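You operate a simulated robot arm through the tools that you are given. There is no shell and no other tool.

Carry out the task below with a simulated two-armed robot. There is one attempt and no reset: what you move stays moved.

TASK
Pick up the clean filter from the top of the green table with one hand, pass it to the other hand and put it on the plate of the scale. Put the thin spacer on the top of the track plate. Put two of the short brushes from the top of the slat bench on the shelf of the short bench. Take the striped box on the top of the door bench and put it away on the top of the plywood stand. Put the wooden bar with the largest size on its label from the top of the tilt bench on the high shelf of the red rack. Turn the driver dial to 25 mm. Any order will do. Set down upright: thin spacer, striped box.

It is judged by the outcome, as a careful person would: the job done as asked, and still so three seconds after it is handed in. It fails if anything else is knocked over, pushed out of place, dropped, spilled or broken.

THE ROBOT
Two 7-joint arms with two-finger parallel grippers on one trunk, on a base that moves. Base frame: it is fixed to the floor where the robot stands at the start and does not move with it; the origin is under the middle of the robot, x ahead of it, y to its left, z up. Readings come in m, rad, newtons and seconds.
The left shoulder is at the start at [0.05, 0.158, 1.033], the right one opposite. With the tool pointing down near the work surface each hand reaches from about 0.22 to 0.66 m from the robot's upright axis, wherever it stands, measured 20 degrees to its own side. Places, roughly: clean filter (6x6x15 cm) [-3.3, -1.2, 0.9]; driver dial [0.9, -2.5, 1.1]; high shelf of the red rack [-6.9, -3.4, 1.3]; plate of the scale [-2.1, -0.8, 0.9]; shelf of the short bench [0.8, 2.2, 0.2]; short brush (8x4x7 cm) [0, 5.3, 0.7]; striped box [-4, -5, 1]; thin spacer (9x2x3 cm) [-2.8, 2.4, 0.7]; top of the plywood stand [-0.4, -4.4, 0.6]; top of the track plate [-2.4, 2, 0.7]; wooden bar [-7.25, -2.75, 0.75]. Payload 3.91 kg a hand.
The tool frame of a hand sits at the grasp point between the pads (the TCP): z along the fingers, y along the line on which they close. The tips reach 0.03 m beyond it. Largest opening 0.11 m; finger width 0.02, thickness 0.01; the body of the gripper, 0.048 by 0.112 m, starts 0.055 m behind the TCP.
Orientation is told as [roll, pitch, yaw] about the base's x, y, z axes, in that order, counted from this pose: with the fingers straight down and closing along the base's y, the tool's x points along the base's -x, its y along +y and its z along -z.

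THE INTERFACE
- The arms move only by the tool move_arm. It takes "left_increments", "right_increments" or both (then of equal length, played together; a hand with none holds still); each is one flat list of numbers, 7 for each row, row after row: the shift along the tool's x, y, z in m, then the turn, a rotation vector about the tool's x, y, z in rad, then the opening in per cent of the stroke, from 0 (shut) to 100 (fully open). In form: [dx, dy, dz, wx, wy, wz, grip, dx, dy, dz, wx, wy, wz, grip, ...]. A call has 1 to 20 rows; each row shifts and turns the commanded pose from where the row before left it, along the tool's axes as they then stand. Rows are played at 5 a second. More than 0.05 m and 0.15 rad between two rows, or a gripper value outside its range, and nothing of the call is played. Where a pose cannot be reached the arm comes as near as it can. A force on the tool above 40 N (or 10 N above the force at the start of the call, whichever is more), or a blocked arm, ends the call early, and 0.2 s more pass. Each finger travels about 0.153 m/s and halts on what it meets, pressing with about 42 N; the grip force reading is that of the motor and also rises with nothing between the fingers. The clock runs only during rows and for 0.2 s after the last one: add rows that do not move to give the fingers time. It gives the time, the measured TCP pose, the force on the tool (base axes), the opening and the grip force at its end, in the units of the frame above (readings bear some noise), with the torque about the TCP (base axes, N m) and any sound that the robot's microphone picked up.
- Cameras (640 x 400 px; columns grow to the right, rows downward): "scene" is now at [0.1337, 0.0067, 1.1915]; the picture's right is [0.07, -1.00, 0.00], its down [-0.39, -0.03, -0.92] and it looks along [0.92, 0.07, -0.39] (base axes); focal length 257 px, centre (320, 200). "left" rides on the left gripper at [0.073, -0.017, -0.103] in its tool frame; the picture's right is [0.23, 0.97, 0.00], its down [-0.76, 0.18, -0.62] and it looks along [-0.61, 0.14, 0.78] (tool axes); focal length 222 px, centre (320, 200). "right" rides on the right gripper at [0.072, 0.017, -0.103] in its tool frame; the picture's right is [-0.23, 0.97, 0.00], its down [-0.76, -0.18, -0.62] and it looks along [-0.61, -0.14, 0.78] (tool axes); focal length 222 px, centre (320, 200). There is no depth. A picture from a camera that has moved, and an enlarged one, comes with that camera's place and axes in the base frame and with its lens.
- get_image(camera): a new picture of that camera. No time passes.
- move_column(by): slides the trunk up (or, below 0, down) by that many m; the arms and the scene camera ride with it, the base frame stays. It gives what a move gives, with no picture.
- roll_base(legs): drives the robot by 1 to 6 legs, each [ahead, turn to the left] in m and rad, along the robot's own axes; the way and the turn of a leg run together, so that a leg with both is an arc; at most 1.5 m and 3.142 rad a leg. The arms and the cameras ride along, it lands a little off, and it stops where it bumps. It gives what a move gives.
- turn_head(pan, tilt): turns the head with the scene camera to pan (to the left, within 1.396 rad either way) and tilt (down, from -0.506 to 1.204), counted from straight ahead of the robot. It gives what a move gives.
- close_up(camera, box): a new picture of the part [left, top, right, bottom] of that camera's present view, enlarged. No time passes.
- sign_off(): hands the job in; it is judged then, once.

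Nothing tells you exact positions but the pictures and the camera data. Unless the task says otherwise, let go and move clear before handing in.

The tools are called after "Emit:" as name(argument=value, ...) on one line, values as JSON. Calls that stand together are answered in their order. move_arm: Moves the arms, as the interface text tells. Its arguments: {"type":"object","properties":{"left_increments":{"type":"array"},"right_increments":{"type":"array"}},"required":[]} The other tools are called the same way: move_column (by) moves the trunk up or down; roll_base (legs) drives the base; turn_head (pan, tilt) turns the head that bears the scene camera; get_image (camera) takes a picture; close_up (camera, box) takes an enlarged picture of a part of a camera's view; sign_off () hands the job in.

At the start:

```text
t: 0.0
left_ee_pos: [0.3811, 0.1349, 1.0745]
left_ee_rot: [0.001, -0.001, 0.0]
left_ft_force: [0.2, 0.1, -0.8]
left_torque: [0.0, 0.03, -0.04]
left_opening: 0.1103
left_grip_force: 0.0
right_ee_pos: [0.4703, -0.2042, 1.0359]
right_ee_rot: [0.0, 0.001, 0.002]
right_ft_force: [-0.5, -0.9, 0.4]
right_torque: [0.01, 0.01, -0.02]
right_opening: 0.1101
right_grip_force: 0.1
trunk travel left (down, up): [-0.275, 0.207]
robot x, y, heading: [-0.0013, -0.0002, 0.004]
head pan, tilt (commanded): [0.073, 0.398]
```

scene: 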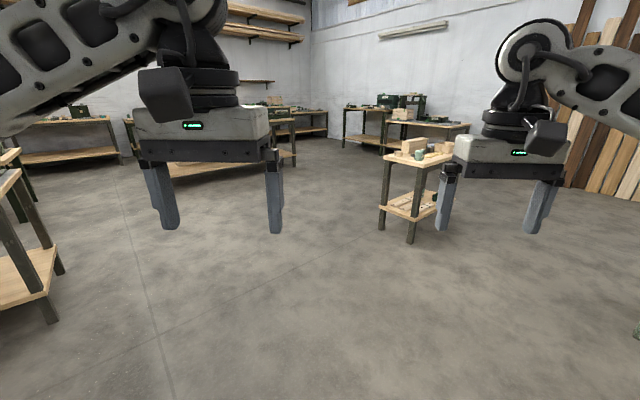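
right: 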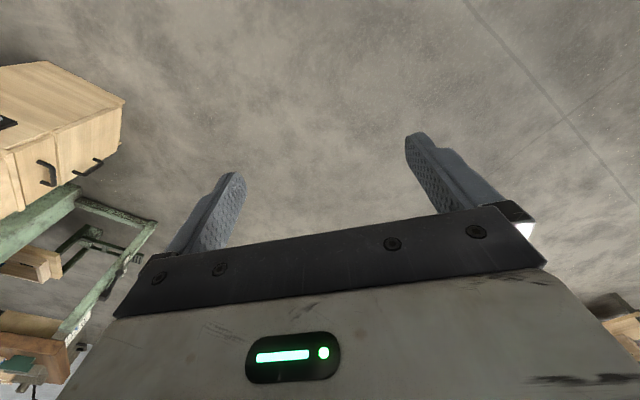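
left: 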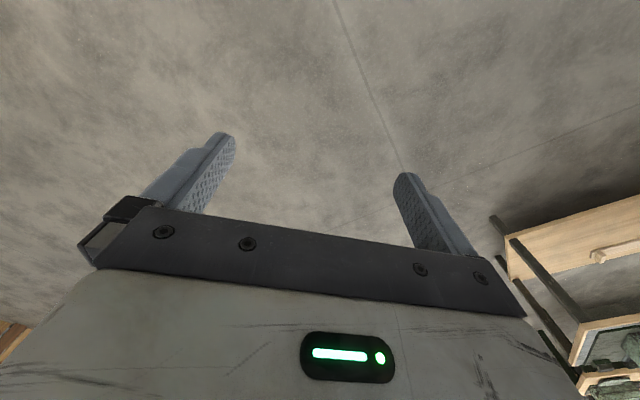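

I see a workshop with benches around the walls and both my hands out in front. I'll look around first to map the room before moving.

Emit:
turn_head(pan=1.39, tilt=0.2)

Emit:
get_image(camera="scene")

Emit:
turn_head(pan=0.0, tilt=0.2)

Emit:
get_image(camera="scene")

Emit:
turn_head(pan=-1.39, tilt=0.2)

Emit:
get_image(camera="scene")

```text
t: 1.5
left_ee_pos: [0.381, 0.1344, 1.074]
left_ee_rot: [0.001, 0.0, 0.001]
left_ft_force: [-0.1, 0.1, 0.2]
left_torque: [-0.01, 0.02, 0.0]
left_opening: 0.1098
left_grip_force: 0.0
right_ee_pos: [0.4696, -0.2042, 1.0354]
right_ee_rot: [0.0, 0.001, 0.0]
right_ft_force: [0.2, -0.5, -0.6]
right_torque: [0.01, -0.01, 0.0]
right_opening: 0.1099
right_grip_force: 0.1
trunk travel left (down, up): [-0.275, 0.207]
robot x, y, heading: [0.0032, -0.0001, 0.001]
head pan, tilt (commanded): [1.389, 0.201]
```

```text
taken
camera scene: at [0.0582, 0.0915, 1.2098], right [0.98, -0.18, 0.0], down [-0.04, -0.2, -0.98], along [0.18, 0.96, -0.2], focal length 257 px, centre (320, 200)
```

scene: 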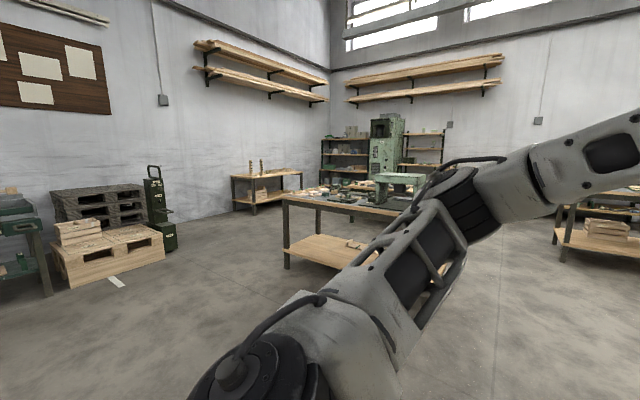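

```text
t: 3.0
left_ee_pos: [0.3807, 0.1348, 1.0746]
left_ee_rot: [0.0, 0.003, 0.001]
left_ft_force: [-0.2, 0.2, 0.2]
left_torque: [0.0, -0.03, 0.0]
left_opening: 0.1101
left_grip_force: 0.0
right_ee_pos: [0.4702, -0.204, 1.0363]
right_ee_rot: [0.0, 0.0, 0.001]
right_ft_force: [0.3, -0.2, 0.7]
right_torque: [0.03, -0.01, 0.01]
right_opening: 0.11
right_grip_force: 0.1
trunk travel left (down, up): [-0.275, 0.207]
robot x, y, heading: [0.0012, -0.0012, -0.006]
head pan, tilt (commanded): [0.0, 0.201]
```

```text
taken
camera scene: at [0.1345, 0.0, 1.2099], right [0.0, -1.0, 0.0], down [-0.2, 0.0, -0.98], along [0.98, 0.0, -0.2], focal length 257 px, centre (320, 200)
```

scene: 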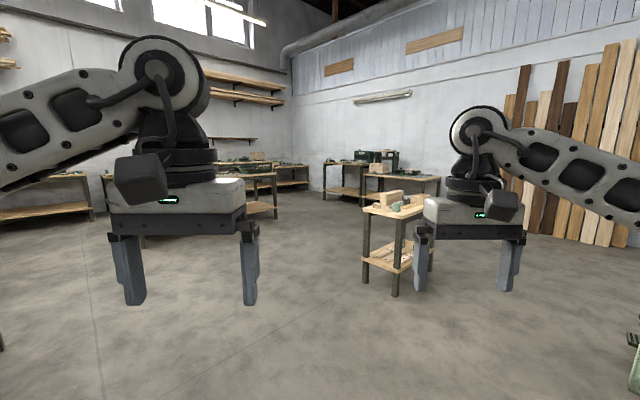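

```text
t: 4.5
left_ee_pos: [0.3818, 0.1346, 1.0741]
left_ee_rot: [-0.001, 0.001, 0.001]
left_ft_force: [-0.5, 0.3, -0.3]
left_torque: [0.03, -0.01, 0.02]
left_opening: 0.1102
left_grip_force: 0.1
right_ee_pos: [0.4715, -0.2036, 1.0361]
right_ee_rot: [0.0, 0.0, 0.0]
right_ft_force: [-0.7, 0.1, -0.1]
right_torque: [0.0, -0.01, 0.01]
right_opening: 0.11
right_grip_force: 0.0
trunk travel left (down, up): [-0.275, 0.207]
robot x, y, heading: [0.0028, -0.0008, 0.001]
head pan, tilt (commanded): [-1.389, 0.201]
```

```text
taken
camera scene: at [0.0582, -0.0917, 1.2099], right [-0.98, -0.18, 0.0], down [-0.04, 0.2, -0.98], along [0.18, -0.96, -0.2], focal length 257 px, centre (320, 200)
```

scene: 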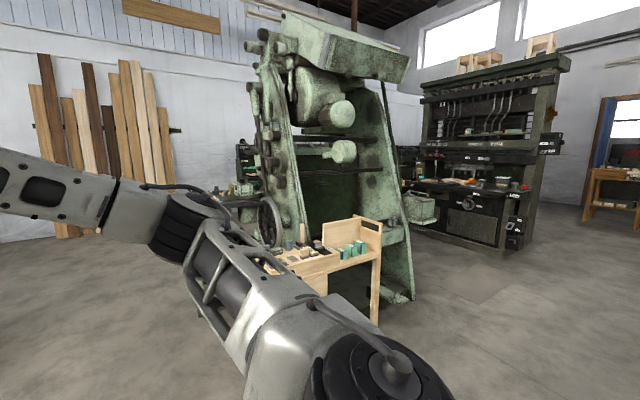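

The room's front half is mapped: a big green machine to the right, the slat bench area to the left. I'll turn around in place to see the rear half.

Emit:
roll_base(legs=[[0, 3.14]])

Emit:
turn_head(pan=1.2, tilt=0.2)

Emit:
get_image(camera="scene")

Emit:
turn_head(pan=0.0, tilt=0.2)

Emit:
get_image(camera="scene")

Emit:
turn_head(pan=-1.2, tilt=0.2)

Emit:
get_image(camera="scene")

```text
t: 12.3
left_ee_pos: [-0.3776, -0.1441, 1.0745]
left_ee_rot: [0.0, -0.001, -3.113]
left_ft_force: [0.1, 0.0, -0.2]
left_torque: [0.0, 0.02, -0.02]
left_opening: 0.1099
left_grip_force: 0.0
right_ee_pos: [-0.4759, 0.1918, 1.0374]
right_ee_rot: [-0.001, -0.001, -3.115]
right_ft_force: [0.6, 0.7, -0.6]
right_torque: [0.02, 0.01, 0.01]
right_opening: 0.11
right_grip_force: 0.0
trunk travel left (down, up): [-0.275, 0.207]
robot x, y, heading: [-0.0012, 0.0004, -3.117]
head pan, tilt (commanded): [-1.389, 0.201]
```

```text
t: 14.7
left_ee_pos: [-0.3764, -0.1444, 1.0745]
left_ee_rot: [0.001, -0.001, -3.114]
left_ft_force: [-0.7, 0.3, 0.6]
left_torque: [-0.01, -0.02, 0.01]
left_opening: 0.1101
left_grip_force: 0.0
right_ee_pos: [-0.4756, 0.1918, 1.0367]
right_ee_rot: [0.001, -0.002, -3.115]
right_ft_force: [0.2, -0.4, 0.4]
right_torque: [0.01, -0.02, 0.0]
right_opening: 0.1101
right_grip_force: 0.0
trunk travel left (down, up): [-0.275, 0.207]
robot x, y, heading: [-0.002, -0.002, -3.116]
head pan, tilt (commanded): [1.201, 0.201]
```

```text
taken
camera scene: at [-0.0702, -0.0888, 1.2099], right [-0.94, 0.34, 0.0], down [0.07, 0.19, -0.98], along [-0.33, -0.92, -0.2], focal length 257 px, centre (320, 200)
```

scene: 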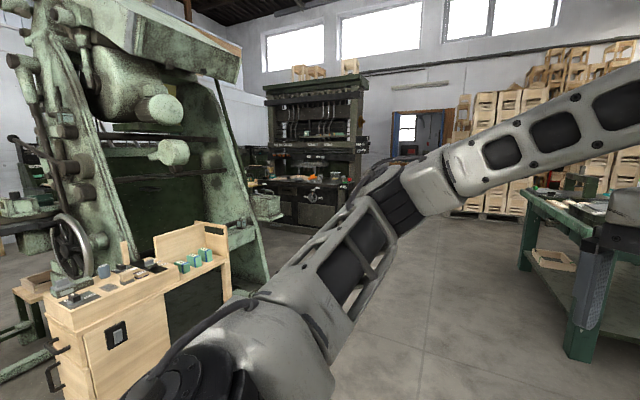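

```text
t: 16.1
left_ee_pos: [-0.3765, -0.1435, 1.0746]
left_ee_rot: [-0.002, 0.0, -3.115]
left_ft_force: [-0.5, 0.6, -0.1]
left_torque: [0.03, 0.02, 0.03]
left_opening: 0.1102
left_grip_force: 0.1
right_ee_pos: [-0.4756, 0.1924, 1.0364]
right_ee_rot: [0.001, -0.001, -3.115]
right_ft_force: [0.8, -0.4, -0.4]
right_torque: [0.03, 0.02, 0.01]
right_opening: 0.1101
right_grip_force: 0.0
trunk travel left (down, up): [-0.275, 0.207]
robot x, y, heading: [-0.0006, -0.0016, -3.113]
head pan, tilt (commanded): [0.0, 0.201]
```

```text
taken
camera scene: at [-0.1318, -0.0036, 1.2099], right [-0.03, 1.0, 0.0], down [0.2, 0.01, -0.98], along [-0.98, -0.03, -0.2], focal length 257 px, centre (320, 200)
```

scene: 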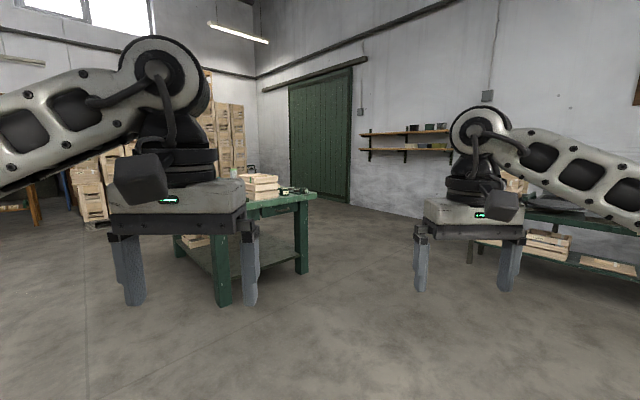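

```text
t: 17.5
left_ee_pos: [-0.3774, -0.1447, 1.075]
left_ee_rot: [0.0, -0.001, -3.114]
left_ft_force: [-0.2, 0.5, -1.0]
left_torque: [-0.01, 0.03, -0.02]
left_opening: 0.1098
left_grip_force: 0.1
right_ee_pos: [-0.4759, 0.1914, 1.0363]
right_ee_rot: [0.002, 0.0, -3.116]
right_ft_force: [-0.7, 0.1, -0.6]
right_torque: [0.02, 0.01, 0.0]
right_opening: 0.11
right_grip_force: 0.1
trunk travel left (down, up): [-0.275, 0.207]
robot x, y, heading: [-0.0008, 0.002, -3.113]
head pan, tilt (commanded): [-1.201, 0.201]
```

```text
taken
camera scene: at [-0.0747, 0.0848, 1.2099], right [0.92, 0.39, 0.0], down [0.08, -0.18, -0.98], along [-0.38, 0.9, -0.2], focal length 257 px, centre (320, 200)
```

scene: 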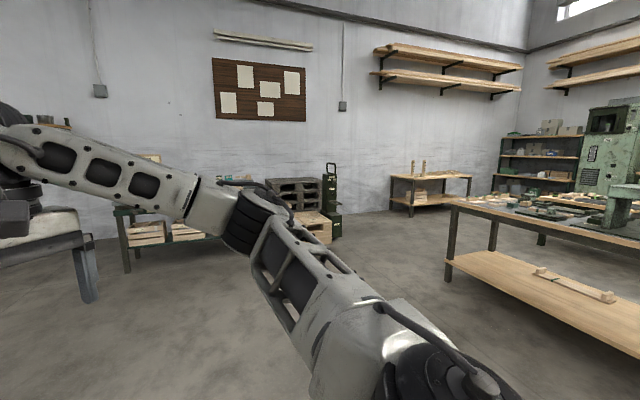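

The green table stands at an angle with its near corner around [-1.95, -0.8]; the scale should be near that end and the filter at the far end. I'll drive closer for a look.

Emit:
roll_base(legs=[[0, 0.075], [1.3, 0], [0, 0.65]])

Emit:
turn_head(pan=0.0, tilt=0.45)

Emit:
get_image(camera="scene")

```text
t: 26.3
left_ee_pos: [-1.4954, -0.486, 1.0755]
left_ee_rot: [0.0, 0.002, -2.395]
left_ft_force: [-0.2, -0.3, -0.8]
left_torque: [0.0, 0.0, -0.01]
left_opening: 0.1099
left_grip_force: 0.1
right_ee_pos: [-1.7906, -0.2984, 1.0371]
right_ee_rot: [-0.001, 0.0, -2.396]
right_ft_force: [-0.2, 0.2, 0.3]
right_torque: [-0.01, 0.03, -0.01]
right_opening: 0.11
right_grip_force: 0.0
trunk travel left (down, up): [-0.275, 0.207]
robot x, y, heading: [-1.3049, -0.1306, -2.393]
head pan, tilt (commanded): [-1.201, 0.201]
```

```text
t: 27.7
left_ee_pos: [-1.4945, -0.486, 1.0752]
left_ee_rot: [0.0, 0.001, -2.395]
left_ft_force: [0.9, 0.4, 0.0]
left_torque: [0.0, -0.03, 0.02]
left_opening: 0.11
left_grip_force: 0.1
right_ee_pos: [-1.7911, -0.2989, 1.0357]
right_ee_rot: [0.001, 0.002, -2.396]
right_ft_force: [0.9, 0.7, 0.9]
right_torque: [0.01, -0.01, 0.02]
right_opening: 0.11
right_grip_force: 0.1
trunk travel left (down, up): [-0.275, 0.207]
robot x, y, heading: [-1.3046, -0.1279, -2.4]
head pan, tilt (commanded): [0.0, 0.45]
```

```text
taken
camera scene: at [-1.4023, -0.2179, 1.1867], right [-0.68, 0.73, 0.0], down [0.32, 0.29, -0.9], along [-0.66, -0.61, -0.44], focal length 257 px, centre (320, 200)
```

scene: 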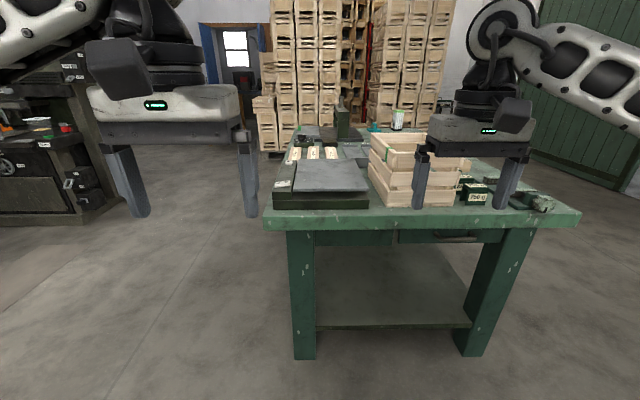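

Emit:
close_up(camera="scene", box=[250, 90, 450, 215])

Emit:
close_up(camera="scene", box=[400, 130, 580, 240])

```text
3.20 times, centred on (350, 152) of scene
camera zoom: at [-1.4023, -0.2179, 1.1867], right [-0.68, 0.73, 0.0], down [0.32, 0.29, -0.9], along [-0.66, -0.61, -0.44], focal length 823 px, centre (224, 352)
```

zoom: 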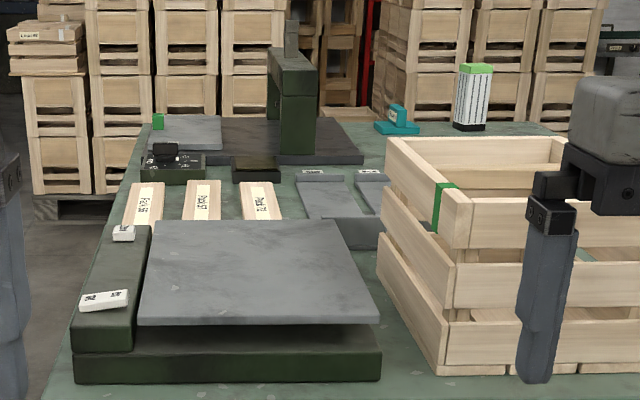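

```text
3.56 times, centred on (490, 185) of scene
camera zoom: at [-1.4023, -0.2179, 1.1867], right [-0.68, 0.73, 0.0], down [0.32, 0.29, -0.9], along [-0.66, -0.61, -0.44], focal length 915 px, centre (-284, 253)
```

zoom: 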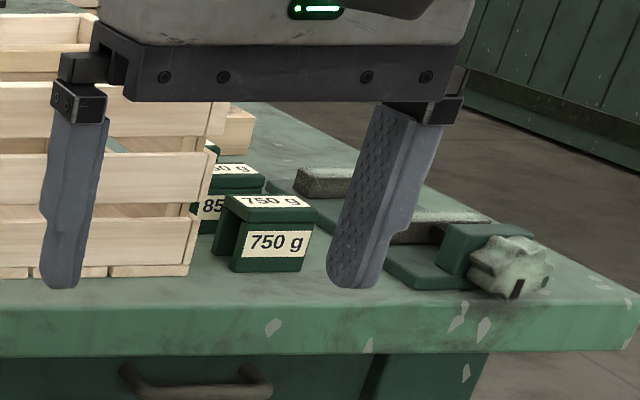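

I see the scale (grey plate on a dark body) at the near edge and the white pleated filter with a green cap at the far right end, around [-3.28, -1.16]. I'll drive around the right side of the table to stand in front of the filter.

Emit:
roll_base(legs=[[0, -1.465], [1.33, 0], [0, 1.554], [1.02, 0], [1.02, 0], [0, 1.52]])

Emit:
turn_head(pan=0.0, tilt=0.6)

Emit:
get_image(camera="scene")

```text
t: 51.0
left_ee_pos: [-3.6882, -1.1957, 1.0752]
left_ee_rot: [-0.001, 0.0, -2.23]
left_ft_force: [0.0, 0.4, -1.0]
left_torque: [0.01, -0.02, -0.01]
left_opening: 0.1101
left_grip_force: 0.1
right_ee_pos: [-4.0094, -1.0604, 1.0356]
right_ee_rot: [-0.001, 0.0, -2.23]
right_ft_force: [-0.3, 0.1, 0.7]
right_torque: [-0.01, 0.02, 0.02]
right_opening: 0.1097
right_grip_force: 0.0
trunk travel left (down, up): [-0.275, 0.207]
robot x, y, heading: [-3.5657, -0.8088, -2.226]
head pan, tilt (commanded): [0.0, 0.45]
stopped in leg 5: the robot was blocked; the commanded pose is now the measured one
```

```text
t: 51.7
left_ee_pos: [-3.6867, -1.1962, 1.0741]
left_ee_rot: [-0.001, 0.002, -2.231]
left_ft_force: [0.3, -1.1, 0.2]
left_torque: [0.0, 0.0, 0.01]
left_opening: 0.11
left_grip_force: 0.0
right_ee_pos: [-4.0112, -1.06, 1.0354]
right_ee_rot: [0.0, 0.0, -2.23]
right_ft_force: [0.0, 0.3, -0.3]
right_torque: [0.01, -0.01, 0.03]
right_opening: 0.11
right_grip_force: 0.1
trunk travel left (down, up): [-0.275, 0.207]
robot x, y, heading: [-3.5588, -0.8106, -2.225]
head pan, tilt (commanded): [0.0, 0.6]
```

```text
taken
camera scene: at [-3.6409, -0.9119, 1.1731], right [-0.79, 0.61, 0.0], down [0.34, 0.45, -0.83], along [-0.5, -0.66, -0.56], focal length 257 px, centre (320, 200)
```

scene: 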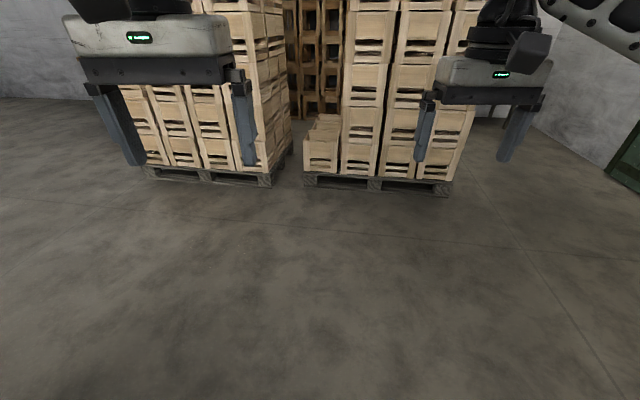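

I bumped at the end of the drive, probably the base against the table's corner. I'll look left to check the table before moving off.

Emit:
turn_head(pan=1.39, tilt=0.7)

Emit:
get_image(camera="scene")

```text
t: 53.3
left_ee_pos: [-3.6878, -1.1953, 1.0751]
left_ee_rot: [0.001, 0.0, -2.232]
left_ft_force: [0.3, 1.0, 0.1]
left_torque: [-0.01, 0.01, -0.03]
left_opening: 0.1101
left_grip_force: 0.1
right_ee_pos: [-4.01, -1.059, 1.0357]
right_ee_rot: [-0.001, 0.001, -2.232]
right_ft_force: [-0.2, 0.3, 1.4]
right_torque: [-0.01, 0.02, 0.02]
right_opening: 0.11
right_grip_force: 0.0
trunk travel left (down, up): [-0.275, 0.207]
robot x, y, heading: [-3.5614, -0.8116, -2.229]
head pan, tilt (commanded): [1.389, 0.7]
```

```text
taken
camera scene: at [-3.5302, -0.9046, 1.1645], right [-0.74, -0.67, 0.0], down [-0.43, 0.48, -0.76], along [0.51, -0.57, -0.64], focal length 257 px, centre (320, 200)
```

scene: 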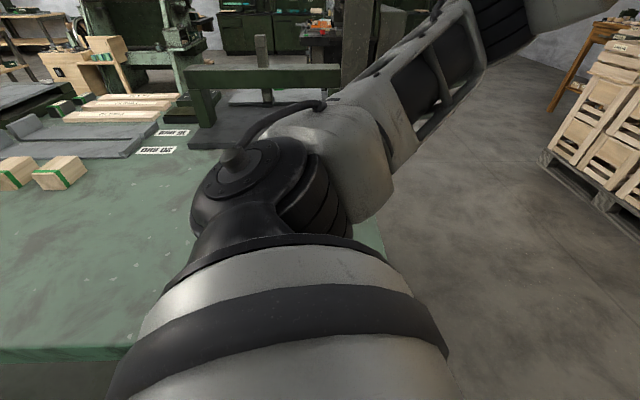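

The upper arm hides the filter, and the robot's axis is about 0.23 m from the table edge, so the base likely touched the table. I'll back off and look again.

Emit:
roll_base(legs=[[-0.5, 0]])

Emit:
turn_head(pan=0.7, tilt=0.5)

Emit:
get_image(camera="scene")

```text
t: 56.2
left_ee_pos: [-3.3863, -0.8012, 1.075]
left_ee_rot: [0.001, 0.0, -2.232]
left_ft_force: [-1.1, -0.5, 0.2]
left_torque: [-0.01, 0.01, -0.02]
left_opening: 0.1101
left_grip_force: 0.1
right_ee_pos: [-3.7106, -0.6645, 1.0352]
right_ee_rot: [0.0, -0.001, -2.232]
right_ft_force: [-0.1, 0.3, 0.3]
right_torque: [-0.04, 0.01, 0.03]
right_opening: 0.1101
right_grip_force: 0.1
trunk travel left (down, up): [-0.275, 0.207]
robot x, y, heading: [-3.2622, -0.4137, -2.224]
head pan, tilt (commanded): [1.389, 0.7]
```

```text
t: 57.2
left_ee_pos: [-3.3871, -0.8013, 1.0753]
left_ee_rot: [0.0, 0.0, -2.233]
left_ft_force: [-0.5, 0.8, 0.3]
left_torque: [-0.02, 0.03, 0.02]
left_opening: 0.1098
left_grip_force: 0.1
right_ee_pos: [-3.7094, -0.6652, 1.0361]
right_ee_rot: [0.001, -0.001, -2.233]
right_ft_force: [0.5, 0.0, 0.4]
right_torque: [-0.01, 0.01, 0.01]
right_opening: 0.1101
right_grip_force: 0.0
trunk travel left (down, up): [-0.275, 0.207]
robot x, y, heading: [-3.2631, -0.4151, -2.227]
head pan, tilt (commanded): [0.7, 0.499]
```

```text
taken
camera scene: at [-3.2816, -0.5387, 1.1821], right [-1.0, -0.05, 0.0], down [-0.02, 0.48, -0.88], along [0.04, -0.88, -0.48], focal length 257 px, centre (320, 200)
```

scene: 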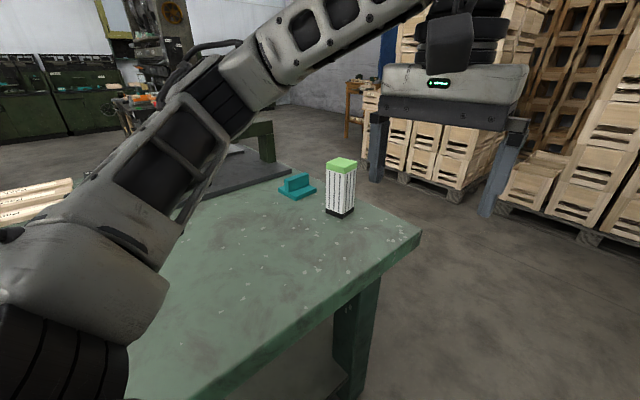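

The filter is still standing. I'll zoom in for its shape and orientation.

Emit:
close_up(camera="scene", box=[270, 140, 430, 240])

```text
4.00 times, centred on (350, 190) of scene
camera zoom: at [-3.2816, -0.5387, 1.1821], right [-1.0, -0.05, 0.0], down [-0.02, 0.48, -0.88], along [0.04, -0.88, -0.48], focal length 1029 px, centre (200, 240)
```

zoom: 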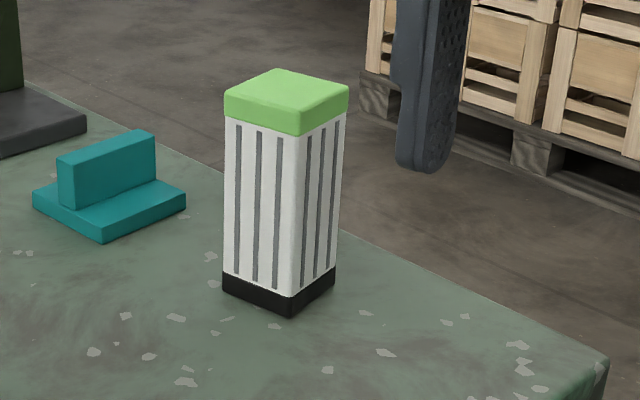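

The filter is a square prism standing at about [-3.31, -1.18], base on the tabletop at z≈0.80, faces turned about -36°. I'll raise the trunk for clearance, move to face it and take new pictures.

Emit:
move_column(by=0.1)

Emit:
roll_base(legs=[[0, -0.187], [0.49, 0], [0, 1.781]])

Emit:
turn_head(pan=-0.3, tilt=0.7)

Emit:
get_image(camera="scene")

Emit:
get_image(camera="right")

```text
t: 58.6
left_ee_pos: [-3.3853, -0.801, 1.174]
left_ee_rot: [0.0, -0.001, -2.232]
left_ft_force: [0.6, 0.8, 0.1]
left_torque: [0.02, -0.04, 0.0]
left_opening: 0.11
left_grip_force: 0.0
right_ee_pos: [-3.7095, -0.6644, 1.1362]
right_ee_rot: [0.002, 0.001, -2.233]
right_ft_force: [-0.7, 0.7, 0.4]
right_torque: [0.01, 0.02, 0.02]
right_opening: 0.1102
right_grip_force: 0.1
trunk travel left (down, up): [-0.375, 0.107]
robot x, y, heading: [-3.2606, -0.4167, -2.226]
head pan, tilt (commanded): [0.7, 0.499]
```

```text
t: 66.5
left_ee_pos: [-3.2531, -0.8807, 1.1751]
left_ee_rot: [0.0, 0.0, -0.677]
left_ft_force: [-0.2, -0.8, -1.0]
left_torque: [-0.03, 0.02, 0.02]
left_opening: 0.1097
left_grip_force: 0.1
right_ee_pos: [-3.3945, -1.2014, 1.135]
right_ee_rot: [0.001, 0.001, -0.677]
right_ft_force: [0.2, 0.3, 0.3]
right_torque: [0.01, -0.02, 0.03]
right_opening: 0.11
right_grip_force: 0.1
trunk travel left (down, up): [-0.375, 0.107]
robot x, y, heading: [-3.6335, -0.7468, -0.666]
head pan, tilt (commanded): [0.7, 0.499]
```

```text
t: 67.7
left_ee_pos: [-3.2534, -0.8813, 1.1741]
left_ee_rot: [-0.001, 0.002, -0.677]
left_ft_force: [0.8, 0.6, -0.6]
left_torque: [0.01, -0.01, 0.0]
left_opening: 0.1102
left_grip_force: 0.1
right_ee_pos: [-3.3948, -1.2017, 1.1364]
right_ee_rot: [0.0, 0.001, -0.678]
right_ft_force: [-0.4, -0.3, 0.1]
right_torque: [-0.01, 0.02, 0.05]
right_opening: 0.1101
right_grip_force: 0.1
trunk travel left (down, up): [-0.375, 0.107]
robot x, y, heading: [-3.6322, -0.7473, -0.669]
head pan, tilt (commanded): [-0.3, 0.7]
```

```text
taken
camera scene: at [-3.5557, -0.8453, 1.2645], right [-0.82, -0.57, 0.0], down [-0.36, 0.53, -0.77], along [0.43, -0.63, -0.64], focal length 257 px, centre (320, 200)
```

scene: 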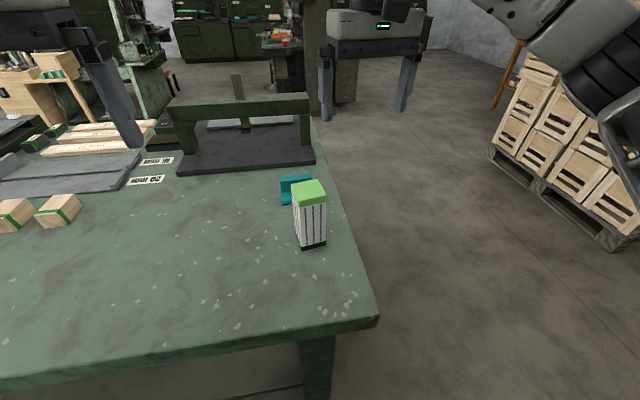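

```text
taken
camera right: at [-3.4398, -1.1435, 1.2385], right [0.79, 0.62, 0.0], down [0.48, -0.62, 0.62], along [0.38, -0.49, -0.78], focal length 222 px, centre (320, 200)
```

right: 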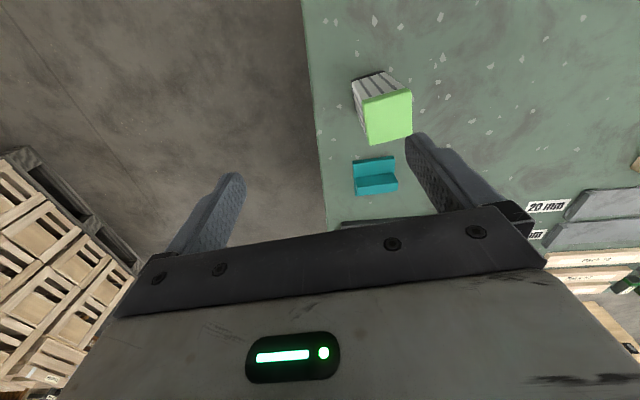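

Emit:
close_up(camera="scene", box=[260, 165, 360, 265])

Emit:
close_up(camera="right", box=[330, 50, 430, 150])

```text
4.00 times, centred on (310, 215) of scene
camera zoom: at [-3.5557, -0.8453, 1.2645], right [-0.82, -0.57, 0.0], down [-0.36, 0.53, -0.77], along [0.43, -0.63, -0.64], focal length 1029 px, centre (360, 140)
```

zoom: 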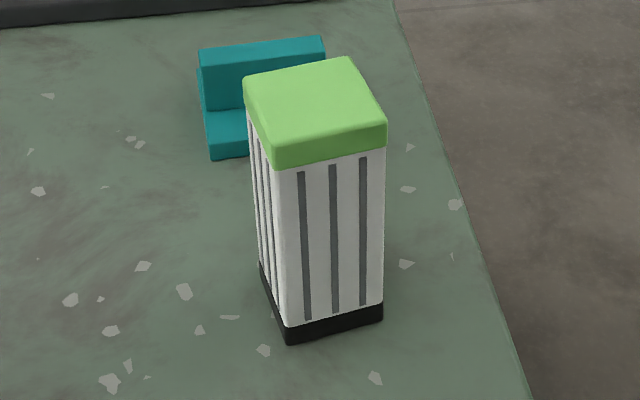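

```text
4.00 times, centred on (380, 100) of right
camera zoom: at [-3.4398, -1.1435, 1.2385], right [0.79, 0.62, 0.0], down [0.48, -0.62, 0.62], along [0.38, -0.49, -0.78], focal length 888 px, centre (80, 600)
```

zoom: 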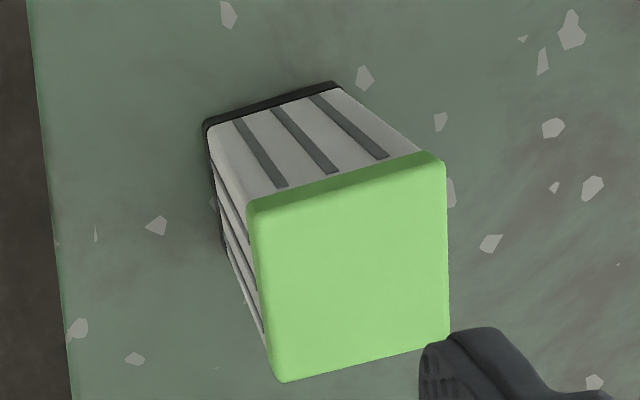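

The filter's top center triangulates to [-3.31, -1.166], z≈0.95, and my right hand's yaw already matches its faces. I'll shift the right hand over it and go part way down, then check.

Emit:
move_arm(right_increments=[-0.0222, 0.0408, 0, 0, 0, 0, 100, -0.0222, 0.0408, 0, 0, 0, 0, 100, 0, 0, 0.04, 0, 0, 0, 100, 0, 0, 0.04, 0, 0, 0, 100, 0, 0, 0.02, 0, 0, 0, 100, 0, 0, 0, 0, 0, 0, 100])

Emit:
get_image(camera="right")

Emit:
get_image(camera="scene")

```text
t: 69.1
left_ee_pos: [-3.2537, -0.881, 1.1745]
left_ee_rot: [0.0, -0.001, -0.676]
left_ft_force: [-1.0, -0.2, 0.4]
left_torque: [-0.01, 0.0, -0.03]
left_opening: 0.1097
left_grip_force: 0.1
right_ee_pos: [-3.3086, -1.1641, 1.0367]
right_ee_rot: [0.0, 0.0, -0.68]
right_ft_force: [0.3, -0.1, 0.1]
right_torque: [0.0, 0.0, 0.0]
right_opening: 0.1101
right_grip_force: 0.0
trunk travel left (down, up): [-0.375, 0.107]
robot x, y, heading: [-3.6374, -0.7465, -0.672]
head pan, tilt (commanded): [-0.3, 0.7]
```

```text
taken
camera right: at [-3.3536, -1.1074, 1.1394], right [0.79, 0.62, 0.0], down [0.48, -0.62, 0.62], along [0.38, -0.49, -0.78], focal length 222 px, centre (320, 200)
```

right: 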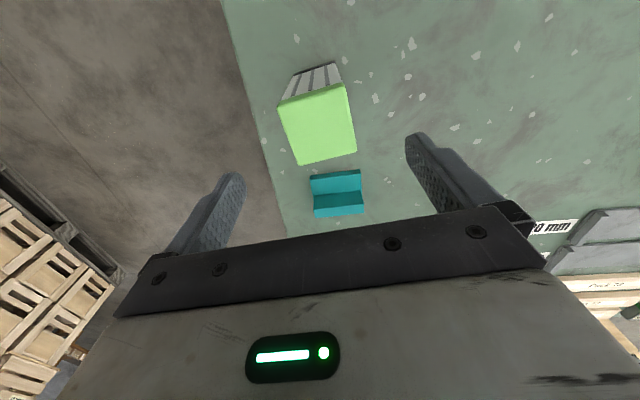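

```text
taken
camera scene: at [-3.5558, -0.8453, 1.2645], right [-0.83, -0.56, 0.0], down [-0.36, 0.53, -0.77], along [0.43, -0.63, -0.64], focal length 257 px, centre (320, 200)
```

scene: 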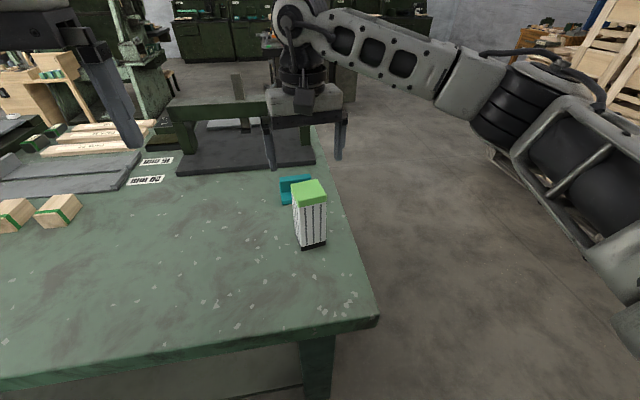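

The hand is centered over the filter. I'll go down to grip the top third, close, and lift a little.

Emit:
move_arm(right_increments=[0, 0, 0.03, 0, 0, 0, 100, 0, 0, 0.03, 0, 0, 0, 100, 0, 0, 0.03, 0, 0, 0, 100, 0, 0, 0.026, 0, 0, 0, 100, 0, 0, 0, 0, 0, 0, 100, 0, 0, 0, 0, 0, 0, 0, 0, 0, 0, 0, 0, 0, 0, 0, 0, 0, 0, 0, 0, 0, 0, 0, 0, 0, 0, 0, 0])

Emit:
get_image(camera="scene")

```text
t: 71.1
left_ee_pos: [-3.2525, -0.8814, 1.1747]
left_ee_rot: [0.001, 0.0, -0.677]
left_ft_force: [-0.8, -0.3, -0.3]
left_torque: [-0.02, 0.02, 0.02]
left_opening: 0.1097
left_grip_force: 0.1
right_ee_pos: [-3.3089, -1.1656, 0.9211]
right_ee_rot: [-0.002, 0.0, -0.678]
right_ft_force: [0.5, -0.2, 0.3]
right_torque: [-0.02, -0.03, -0.02]
right_opening: 0.058
right_grip_force: 42.4
trunk travel left (down, up): [-0.375, 0.107]
robot x, y, heading: [-3.6346, -0.7508, -0.673]
head pan, tilt (commanded): [-0.3, 0.7]
```

```text
taken
camera scene: at [-3.5557, -0.8455, 1.2644], right [-0.83, -0.56, 0.0], down [-0.36, 0.53, -0.76], along [0.43, -0.63, -0.64], focal length 257 px, centre (320, 200)
```

scene: 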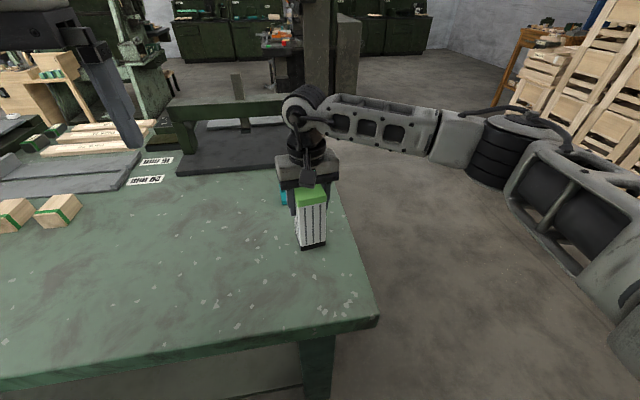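

The filter is held (opening 58 mm, grip 42 N). I'll lift it straight up while moving the left hand forward for the hand-over.

Emit:
move_arm(right_increments=[0, 0, -0.02, 0, 0, 0, 0, 0, 0, -0.04, 0, 0, 0, 0, 0, 0, -0.04, 0, 0, 0, 0, 0, 0, -0.04, 0, 0, 0, 0, 0, 0, -0.04, 0, 0, 0, 0, 0, 0, -0.02, 0, 0, 0, 0], left_increments=[0, 0.02, 0, 0, 0, 0, 100, -0.03, 0.03, 0, 0, 0, 0, 100, -0.04, 0.02, 0, 0, 0, 0, 100, -0.04, 0.02, 0, 0, 0, 0, 100, -0.03, 0.01, 0, 0, 0, 0, 100, 0, 0, 0, 0, 0, 0, 100])

Emit:
get_image(camera="scene")

```text
t: 72.5
left_ee_pos: [-3.0808, -0.8917, 1.1735]
left_ee_rot: [-0.001, 0.001, -0.677]
left_ft_force: [-0.9, 0.1, 0.4]
left_torque: [-0.01, 0.02, -0.04]
left_opening: 0.11
left_grip_force: 0.1
right_ee_pos: [-3.3082, -1.1664, 1.1185]
right_ee_rot: [-0.001, 0.0, -0.677]
right_ft_force: [0.4, -0.5, -2.0]
right_torque: [-0.03, -0.01, 0.01]
right_opening: 0.0578
right_grip_force: 42.1
trunk travel left (down, up): [-0.375, 0.107]
robot x, y, heading: [-3.6338, -0.7468, -0.671]
head pan, tilt (commanded): [-0.3, 0.7]
```

```text
taken
camera scene: at [-3.5557, -0.8452, 1.2644], right [-0.83, -0.56, 0.0], down [-0.36, 0.53, -0.77], along [0.43, -0.63, -0.64], focal length 257 px, centre (320, 200)
```

scene: 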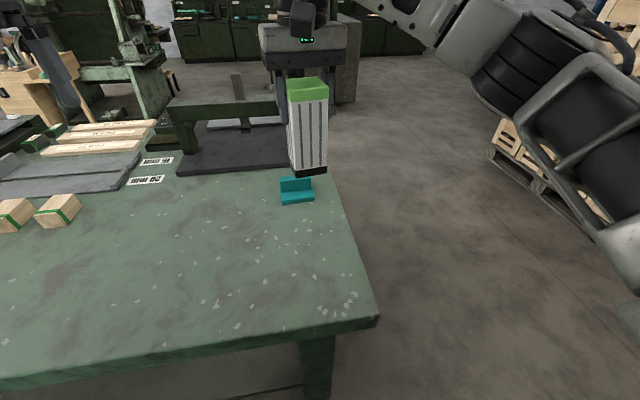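

The filter is off the table. Now I'll tilt the left hand to point forward (about 60° up from straight down) to test that posture.

Emit:
move_arm(left_increments=[0, 0, 0, 0, -0.15, 0, 100, 0, 0, 0, 0, -0.15, 0, 100, 0, 0, 0, 0, -0.15, 0, 100, 0, 0, 0, 0, -0.15, 0, 100, 0, 0, 0, 0, -0.15, 0, 100, 0, 0, 0, 0, -0.15, 0, 100, 0, 0, 0, 0, -0.15, 0, 100, 0, 0, 0, 0, 0, 0, 100])

Emit:
turn_head(pan=0.1, tilt=0.3)

Emit:
get_image(camera="scene")

```text
t: 74.3
left_ee_pos: [-3.0813, -0.8909, 1.1736]
left_ee_rot: [-0.002, -1.053, -0.677]
left_ft_force: [-0.3, -0.1, 0.7]
left_torque: [0.03, 0.0, -0.02]
left_opening: 0.1101
left_grip_force: 0.1
right_ee_pos: [-3.3088, -1.1667, 1.1185]
right_ee_rot: [-0.002, 0.0, -0.677]
right_ft_force: [0.6, 0.7, -2.2]
right_torque: [0.03, 0.0, -0.01]
right_opening: 0.0578
right_grip_force: 41.2
trunk travel left (down, up): [-0.375, 0.107]
robot x, y, heading: [-3.6348, -0.7514, -0.669]
head pan, tilt (commanded): [-0.3, 0.7]
```

```text
t: 75.2
left_ee_pos: [-3.082, -0.8904, 1.1729]
left_ee_rot: [0.001, -1.049, -0.676]
left_ft_force: [-0.7, -0.1, 0.2]
left_torque: [-0.04, 0.02, 0.04]
left_opening: 0.11
left_grip_force: 0.1
right_ee_pos: [-3.3093, -1.1674, 1.1187]
right_ee_rot: [0.0, 0.002, -0.678]
right_ft_force: [-0.6, 0.3, -2.2]
right_torque: [-0.02, -0.01, -0.01]
right_opening: 0.0579
right_grip_force: 41.8
trunk travel left (down, up): [-0.375, 0.107]
robot x, y, heading: [-3.638, -0.7528, -0.666]
head pan, tilt (commanded): [0.099, 0.3]
```

```text
taken
camera scene: at [-3.5251, -0.8259, 1.3005], right [-0.54, -0.84, 0.0], down [-0.25, 0.16, -0.95], along [0.8, -0.52, -0.3], focal length 257 px, centre (320, 200)
```

scene: 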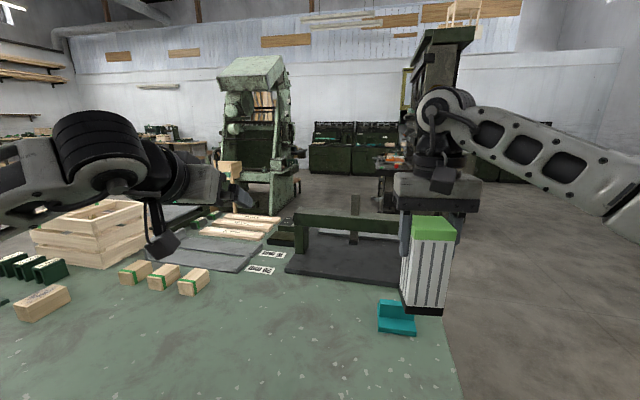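

The forward-tilted left posture works. I'll bring the filter toward the middle with the right hand and the left hand in behind it, stopping short to check.

Emit:
move_arm(right_increments=[-0.0167, 0.0333, 0, 0, 0, 0, 0, -0.0167, 0.0333, 0, 0, 0, 0, 0, -0.0166, 0.0334, 0, 0, 0, 0, 0, 0, 0, 0, 0, 0, 0, 0, 0, 0, 0, 0, 0, 0, 0, 0, 0, 0, 0, 0, 0, 0], left_increments=[0.0466, 0, -0.0107, 0, 0, 0, 100, 0.0466, 0, -0.0107, 0, 0, 0, 100, 0, -0.04, 0, 0, 0, 0, 100, 0, -0.04, 0, 0, 0, 0, 100, 0, -0.04, 0, 0, 0, 0, 100, 0, 0, 0, 0, 0, 0, 100])

Emit:
turn_head(pan=0.1, tilt=0.4)

Emit:
get_image(camera="scene")

Emit:
get_image(camera="left")

```text
t: 76.6
left_ee_pos: [-3.2066, -0.9437, 1.1028]
left_ee_rot: [0.0, -1.049, -0.675]
left_ft_force: [0.2, 0.3, 0.6]
left_torque: [0.0, 0.0, 0.0]
left_opening: 0.1098
left_grip_force: 0.0
right_ee_pos: [-3.2083, -1.1201, 1.1192]
right_ee_rot: [-0.002, 0.0, -0.676]
right_ft_force: [-0.2, 0.0, -3.4]
right_torque: [-0.02, -0.01, -0.02]
right_opening: 0.058
right_grip_force: 42.2
trunk travel left (down, up): [-0.375, 0.107]
robot x, y, heading: [-3.6348, -0.7497, -0.667]
head pan, tilt (commanded): [0.099, 0.3]
```

```text
t: 77.3
left_ee_pos: [-3.207, -0.943, 1.104]
left_ee_rot: [-0.001, -1.049, -0.677]
left_ft_force: [-1.0, -0.5, 0.3]
left_torque: [-0.01, 0.0, 0.02]
left_opening: 0.1101
left_grip_force: 0.1
right_ee_pos: [-3.2068, -1.1189, 1.1189]
right_ee_rot: [0.0, 0.001, -0.679]
right_ft_force: [-0.3, 0.6, -2.4]
right_torque: [-0.01, -0.01, 0.01]
right_opening: 0.0579
right_grip_force: 42.1
trunk travel left (down, up): [-0.375, 0.107]
robot x, y, heading: [-3.6355, -0.7495, -0.671]
head pan, tilt (commanded): [0.099, 0.4]
```

```text
taken
camera scene: at [-3.5257, -0.8254, 1.2913], right [-0.54, -0.84, 0.0], down [-0.33, 0.21, -0.92], along [0.78, -0.5, -0.39], focal length 257 px, centre (320, 200)
```

scene: 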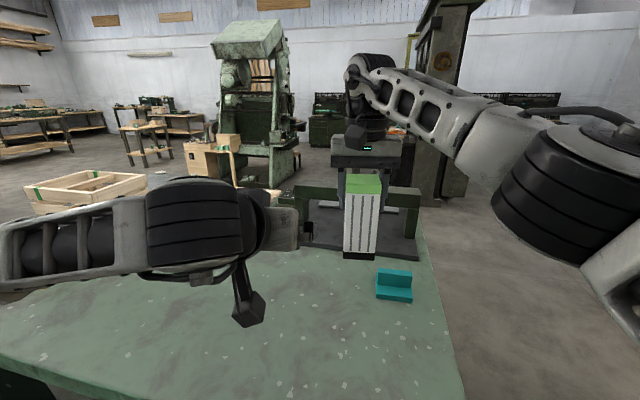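

```text
taken
camera left: at [-3.3158, -0.8778, 1.0905], right [0.52, 0.83, -0.2], down [-0.01, 0.24, 0.97], along [0.85, -0.5, 0.14], focal length 222 px, centre (320, 200)
```

left: 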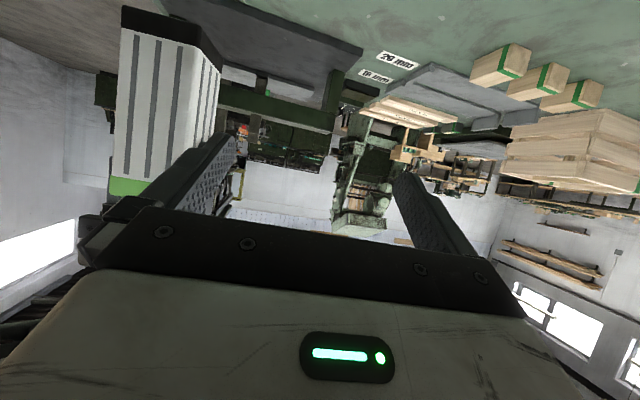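

The left hand is level with the filter's lower part. I'll slide it sideways until it lines up behind the filter.

Emit:
move_arm(left_increments=[0, -0.046, 0, 0, 0, 0, 100, 0, -0.046, 0, 0, 0, 0, 100, 0, -0.0456, 0, 0, 0, 0, 100, 0, 0, 0, 0, 0, 0, 100])

Emit:
get_image(camera="scene")

Emit:
get_image(camera="left")

```text
t: 78.3
left_ee_pos: [-3.2937, -1.0515, 1.1019]
left_ee_rot: [0.001, -1.05, -0.679]
left_ft_force: [-0.5, 0.0, 0.4]
left_torque: [-0.02, 0.01, 0.02]
left_opening: 0.11
left_grip_force: 0.0
right_ee_pos: [-3.2076, -1.1199, 1.1186]
right_ee_rot: [0.001, 0.0, -0.679]
right_ft_force: [-0.3, 0.2, -1.9]
right_torque: [-0.03, -0.04, 0.0]
right_opening: 0.0579
right_grip_force: 42.3
trunk travel left (down, up): [-0.375, 0.107]
robot x, y, heading: [-3.6357, -0.7525, -0.674]
head pan, tilt (commanded): [0.099, 0.4]
```

```text
taken
camera scene: at [-3.5254, -0.8252, 1.2913], right [-0.54, -0.84, 0.0], down [-0.33, 0.21, -0.92], along [0.77, -0.5, -0.39], focal length 257 px, centre (320, 200)
```

scene: 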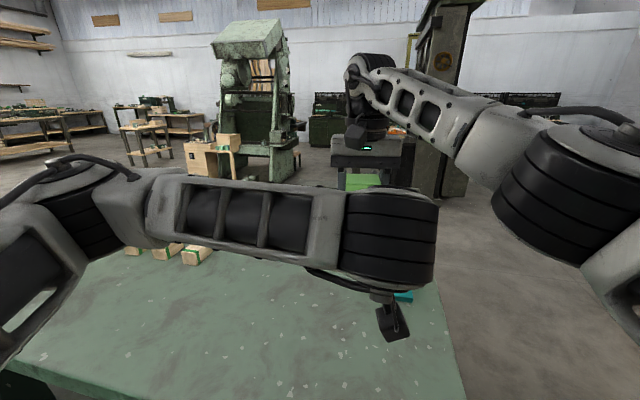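

```text
taken
camera left: at [-3.4025, -0.9862, 1.0888], right [0.52, 0.83, -0.2], down [-0.01, 0.24, 0.97], along [0.85, -0.5, 0.14], focal length 222 px, centre (320, 200)
```

left: 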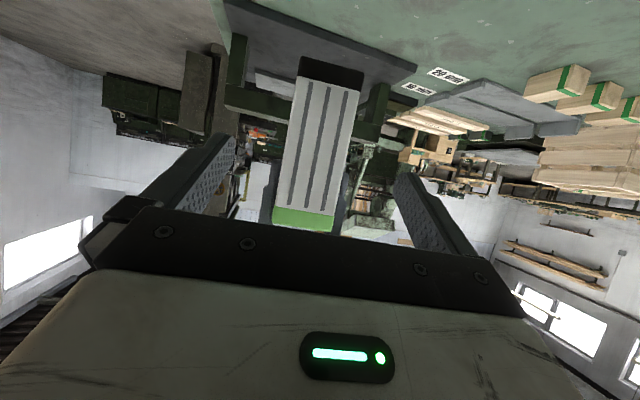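

The filter is centered between the left fingers. I'll advance along the tool axis in two stages.

Emit:
move_arm(left_increments=[0, 0, 0.025, 0, 0, 0, 100, 0, 0, 0.025, 0, 0, 0, 100, 0, 0, 0.025, 0, 0, 0, 100, 0, 0, 0, 0, 0, 0, 100])

Emit:
get_image(camera="left")

Emit:
get_image(camera="right")

Emit:
get_image(camera="scene")

```text
t: 79.3
left_ee_pos: [-3.2435, -1.0928, 1.0651]
left_ee_rot: [-0.001, -1.05, -0.678]
left_ft_force: [-0.5, 0.0, -0.4]
left_torque: [0.01, 0.01, -0.01]
left_opening: 0.11
left_grip_force: 0.1
right_ee_pos: [-3.2077, -1.1196, 1.118]
right_ee_rot: [-0.001, 0.002, -0.678]
right_ft_force: [-0.2, 0.2, -2.0]
right_torque: [-0.02, -0.05, -0.03]
right_opening: 0.0578
right_grip_force: 41.8
trunk travel left (down, up): [-0.375, 0.107]
robot x, y, heading: [-3.6363, -0.7475, -0.668]
head pan, tilt (commanded): [0.099, 0.4]
```

```text
taken
camera left: at [-3.3521, -1.0271, 1.0522], right [0.52, 0.83, -0.2], down [-0.01, 0.24, 0.97], along [0.85, -0.5, 0.14], focal length 222 px, centre (320, 200)
```

left: 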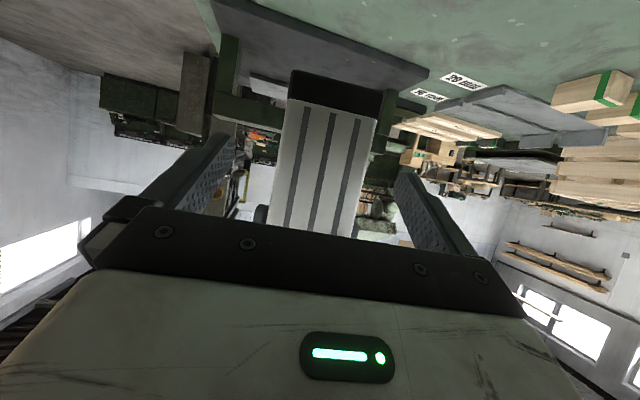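

```text
taken
camera right: at [-3.2527, -1.062, 1.2213], right [0.79, 0.62, 0.0], down [0.48, -0.62, 0.62], along [0.38, -0.49, -0.78], focal length 222 px, centre (320, 200)
```

right: 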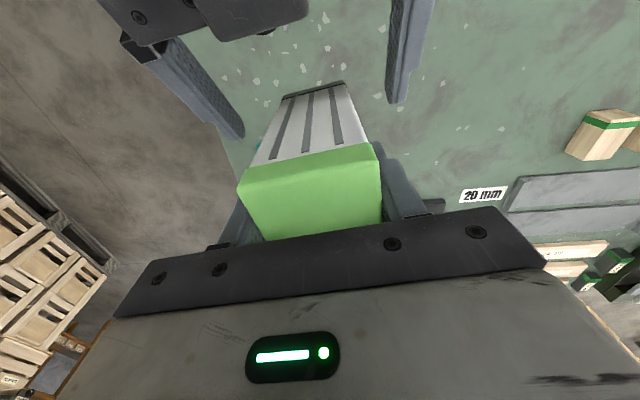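

```text
taken
camera scene: at [-3.5257, -0.8254, 1.2913], right [-0.54, -0.84, 0.0], down [-0.33, 0.21, -0.92], along [0.77, -0.5, -0.39], focal length 257 px, centre (320, 200)
```

scene: 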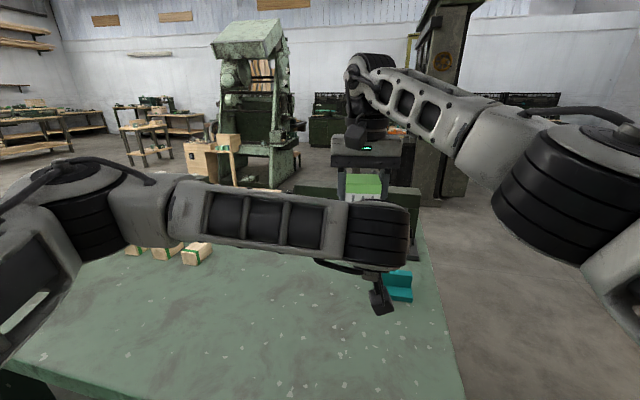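

Still well aligned; I'll advance the last 4 cm, close the left hand on the filter, and only then open the right.

Emit:
move_arm(left_increments=[0, 0, 0.02, 0, 0, 0, 100, 0, 0, 0.02, 0, 0, 0, 100, 0, 0, 0, 0, 0, 0, 100, 0, 0, 0, 0, 0, 0, 0, 0, 0, 0, 0, 0, 0, 0, 0, 0, 0, 0, 0, 0, 0, 0, 0, 0, 0, 0, 0, 0])

Emit:
get_image(camera="left")

Emit:
get_image(camera="right")

```text
t: 80.9
left_ee_pos: [-3.2152, -1.1132, 1.0452]
left_ee_rot: [-0.001, -1.051, -0.678]
left_ft_force: [0.9, -3.0, 0.7]
left_torque: [0.26, 0.03, 0.34]
left_opening: 0.0579
left_grip_force: 42.2
right_ee_pos: [-3.2079, -1.1197, 1.1193]
right_ee_rot: [0.001, 0.0, -0.678]
right_ft_force: [-1.1, 2.7, -1.0]
right_torque: [-0.02, -0.01, -0.34]
right_opening: 0.0579
right_grip_force: 42.2
trunk travel left (down, up): [-0.375, 0.107]
robot x, y, heading: [-3.6376, -0.7498, -0.667]
head pan, tilt (commanded): [0.099, 0.4]
```

```text
taken
camera left: at [-3.3239, -1.0482, 1.0319], right [0.52, 0.83, -0.2], down [-0.01, 0.24, 0.97], along [0.85, -0.5, 0.14], focal length 222 px, centre (320, 200)
```

left: 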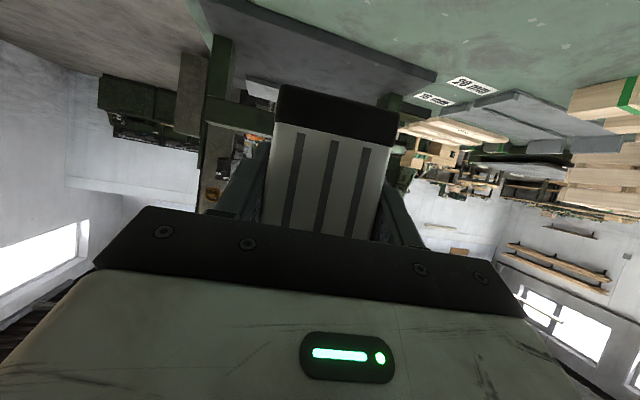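

```text
taken
camera right: at [-3.2526, -1.0618, 1.2214], right [0.79, 0.62, 0.0], down [0.48, -0.62, 0.62], along [0.38, -0.49, -0.78], focal length 222 px, centre (320, 200)
```

right: 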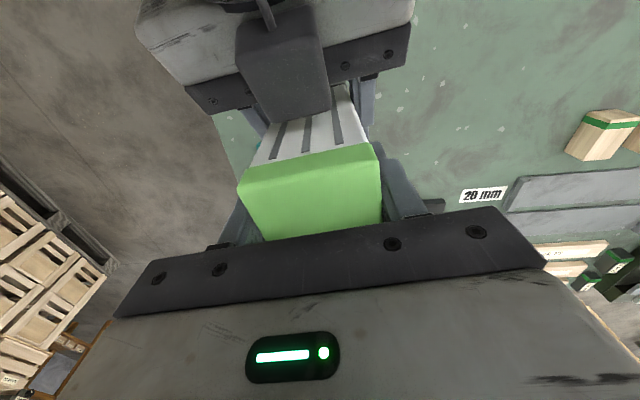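

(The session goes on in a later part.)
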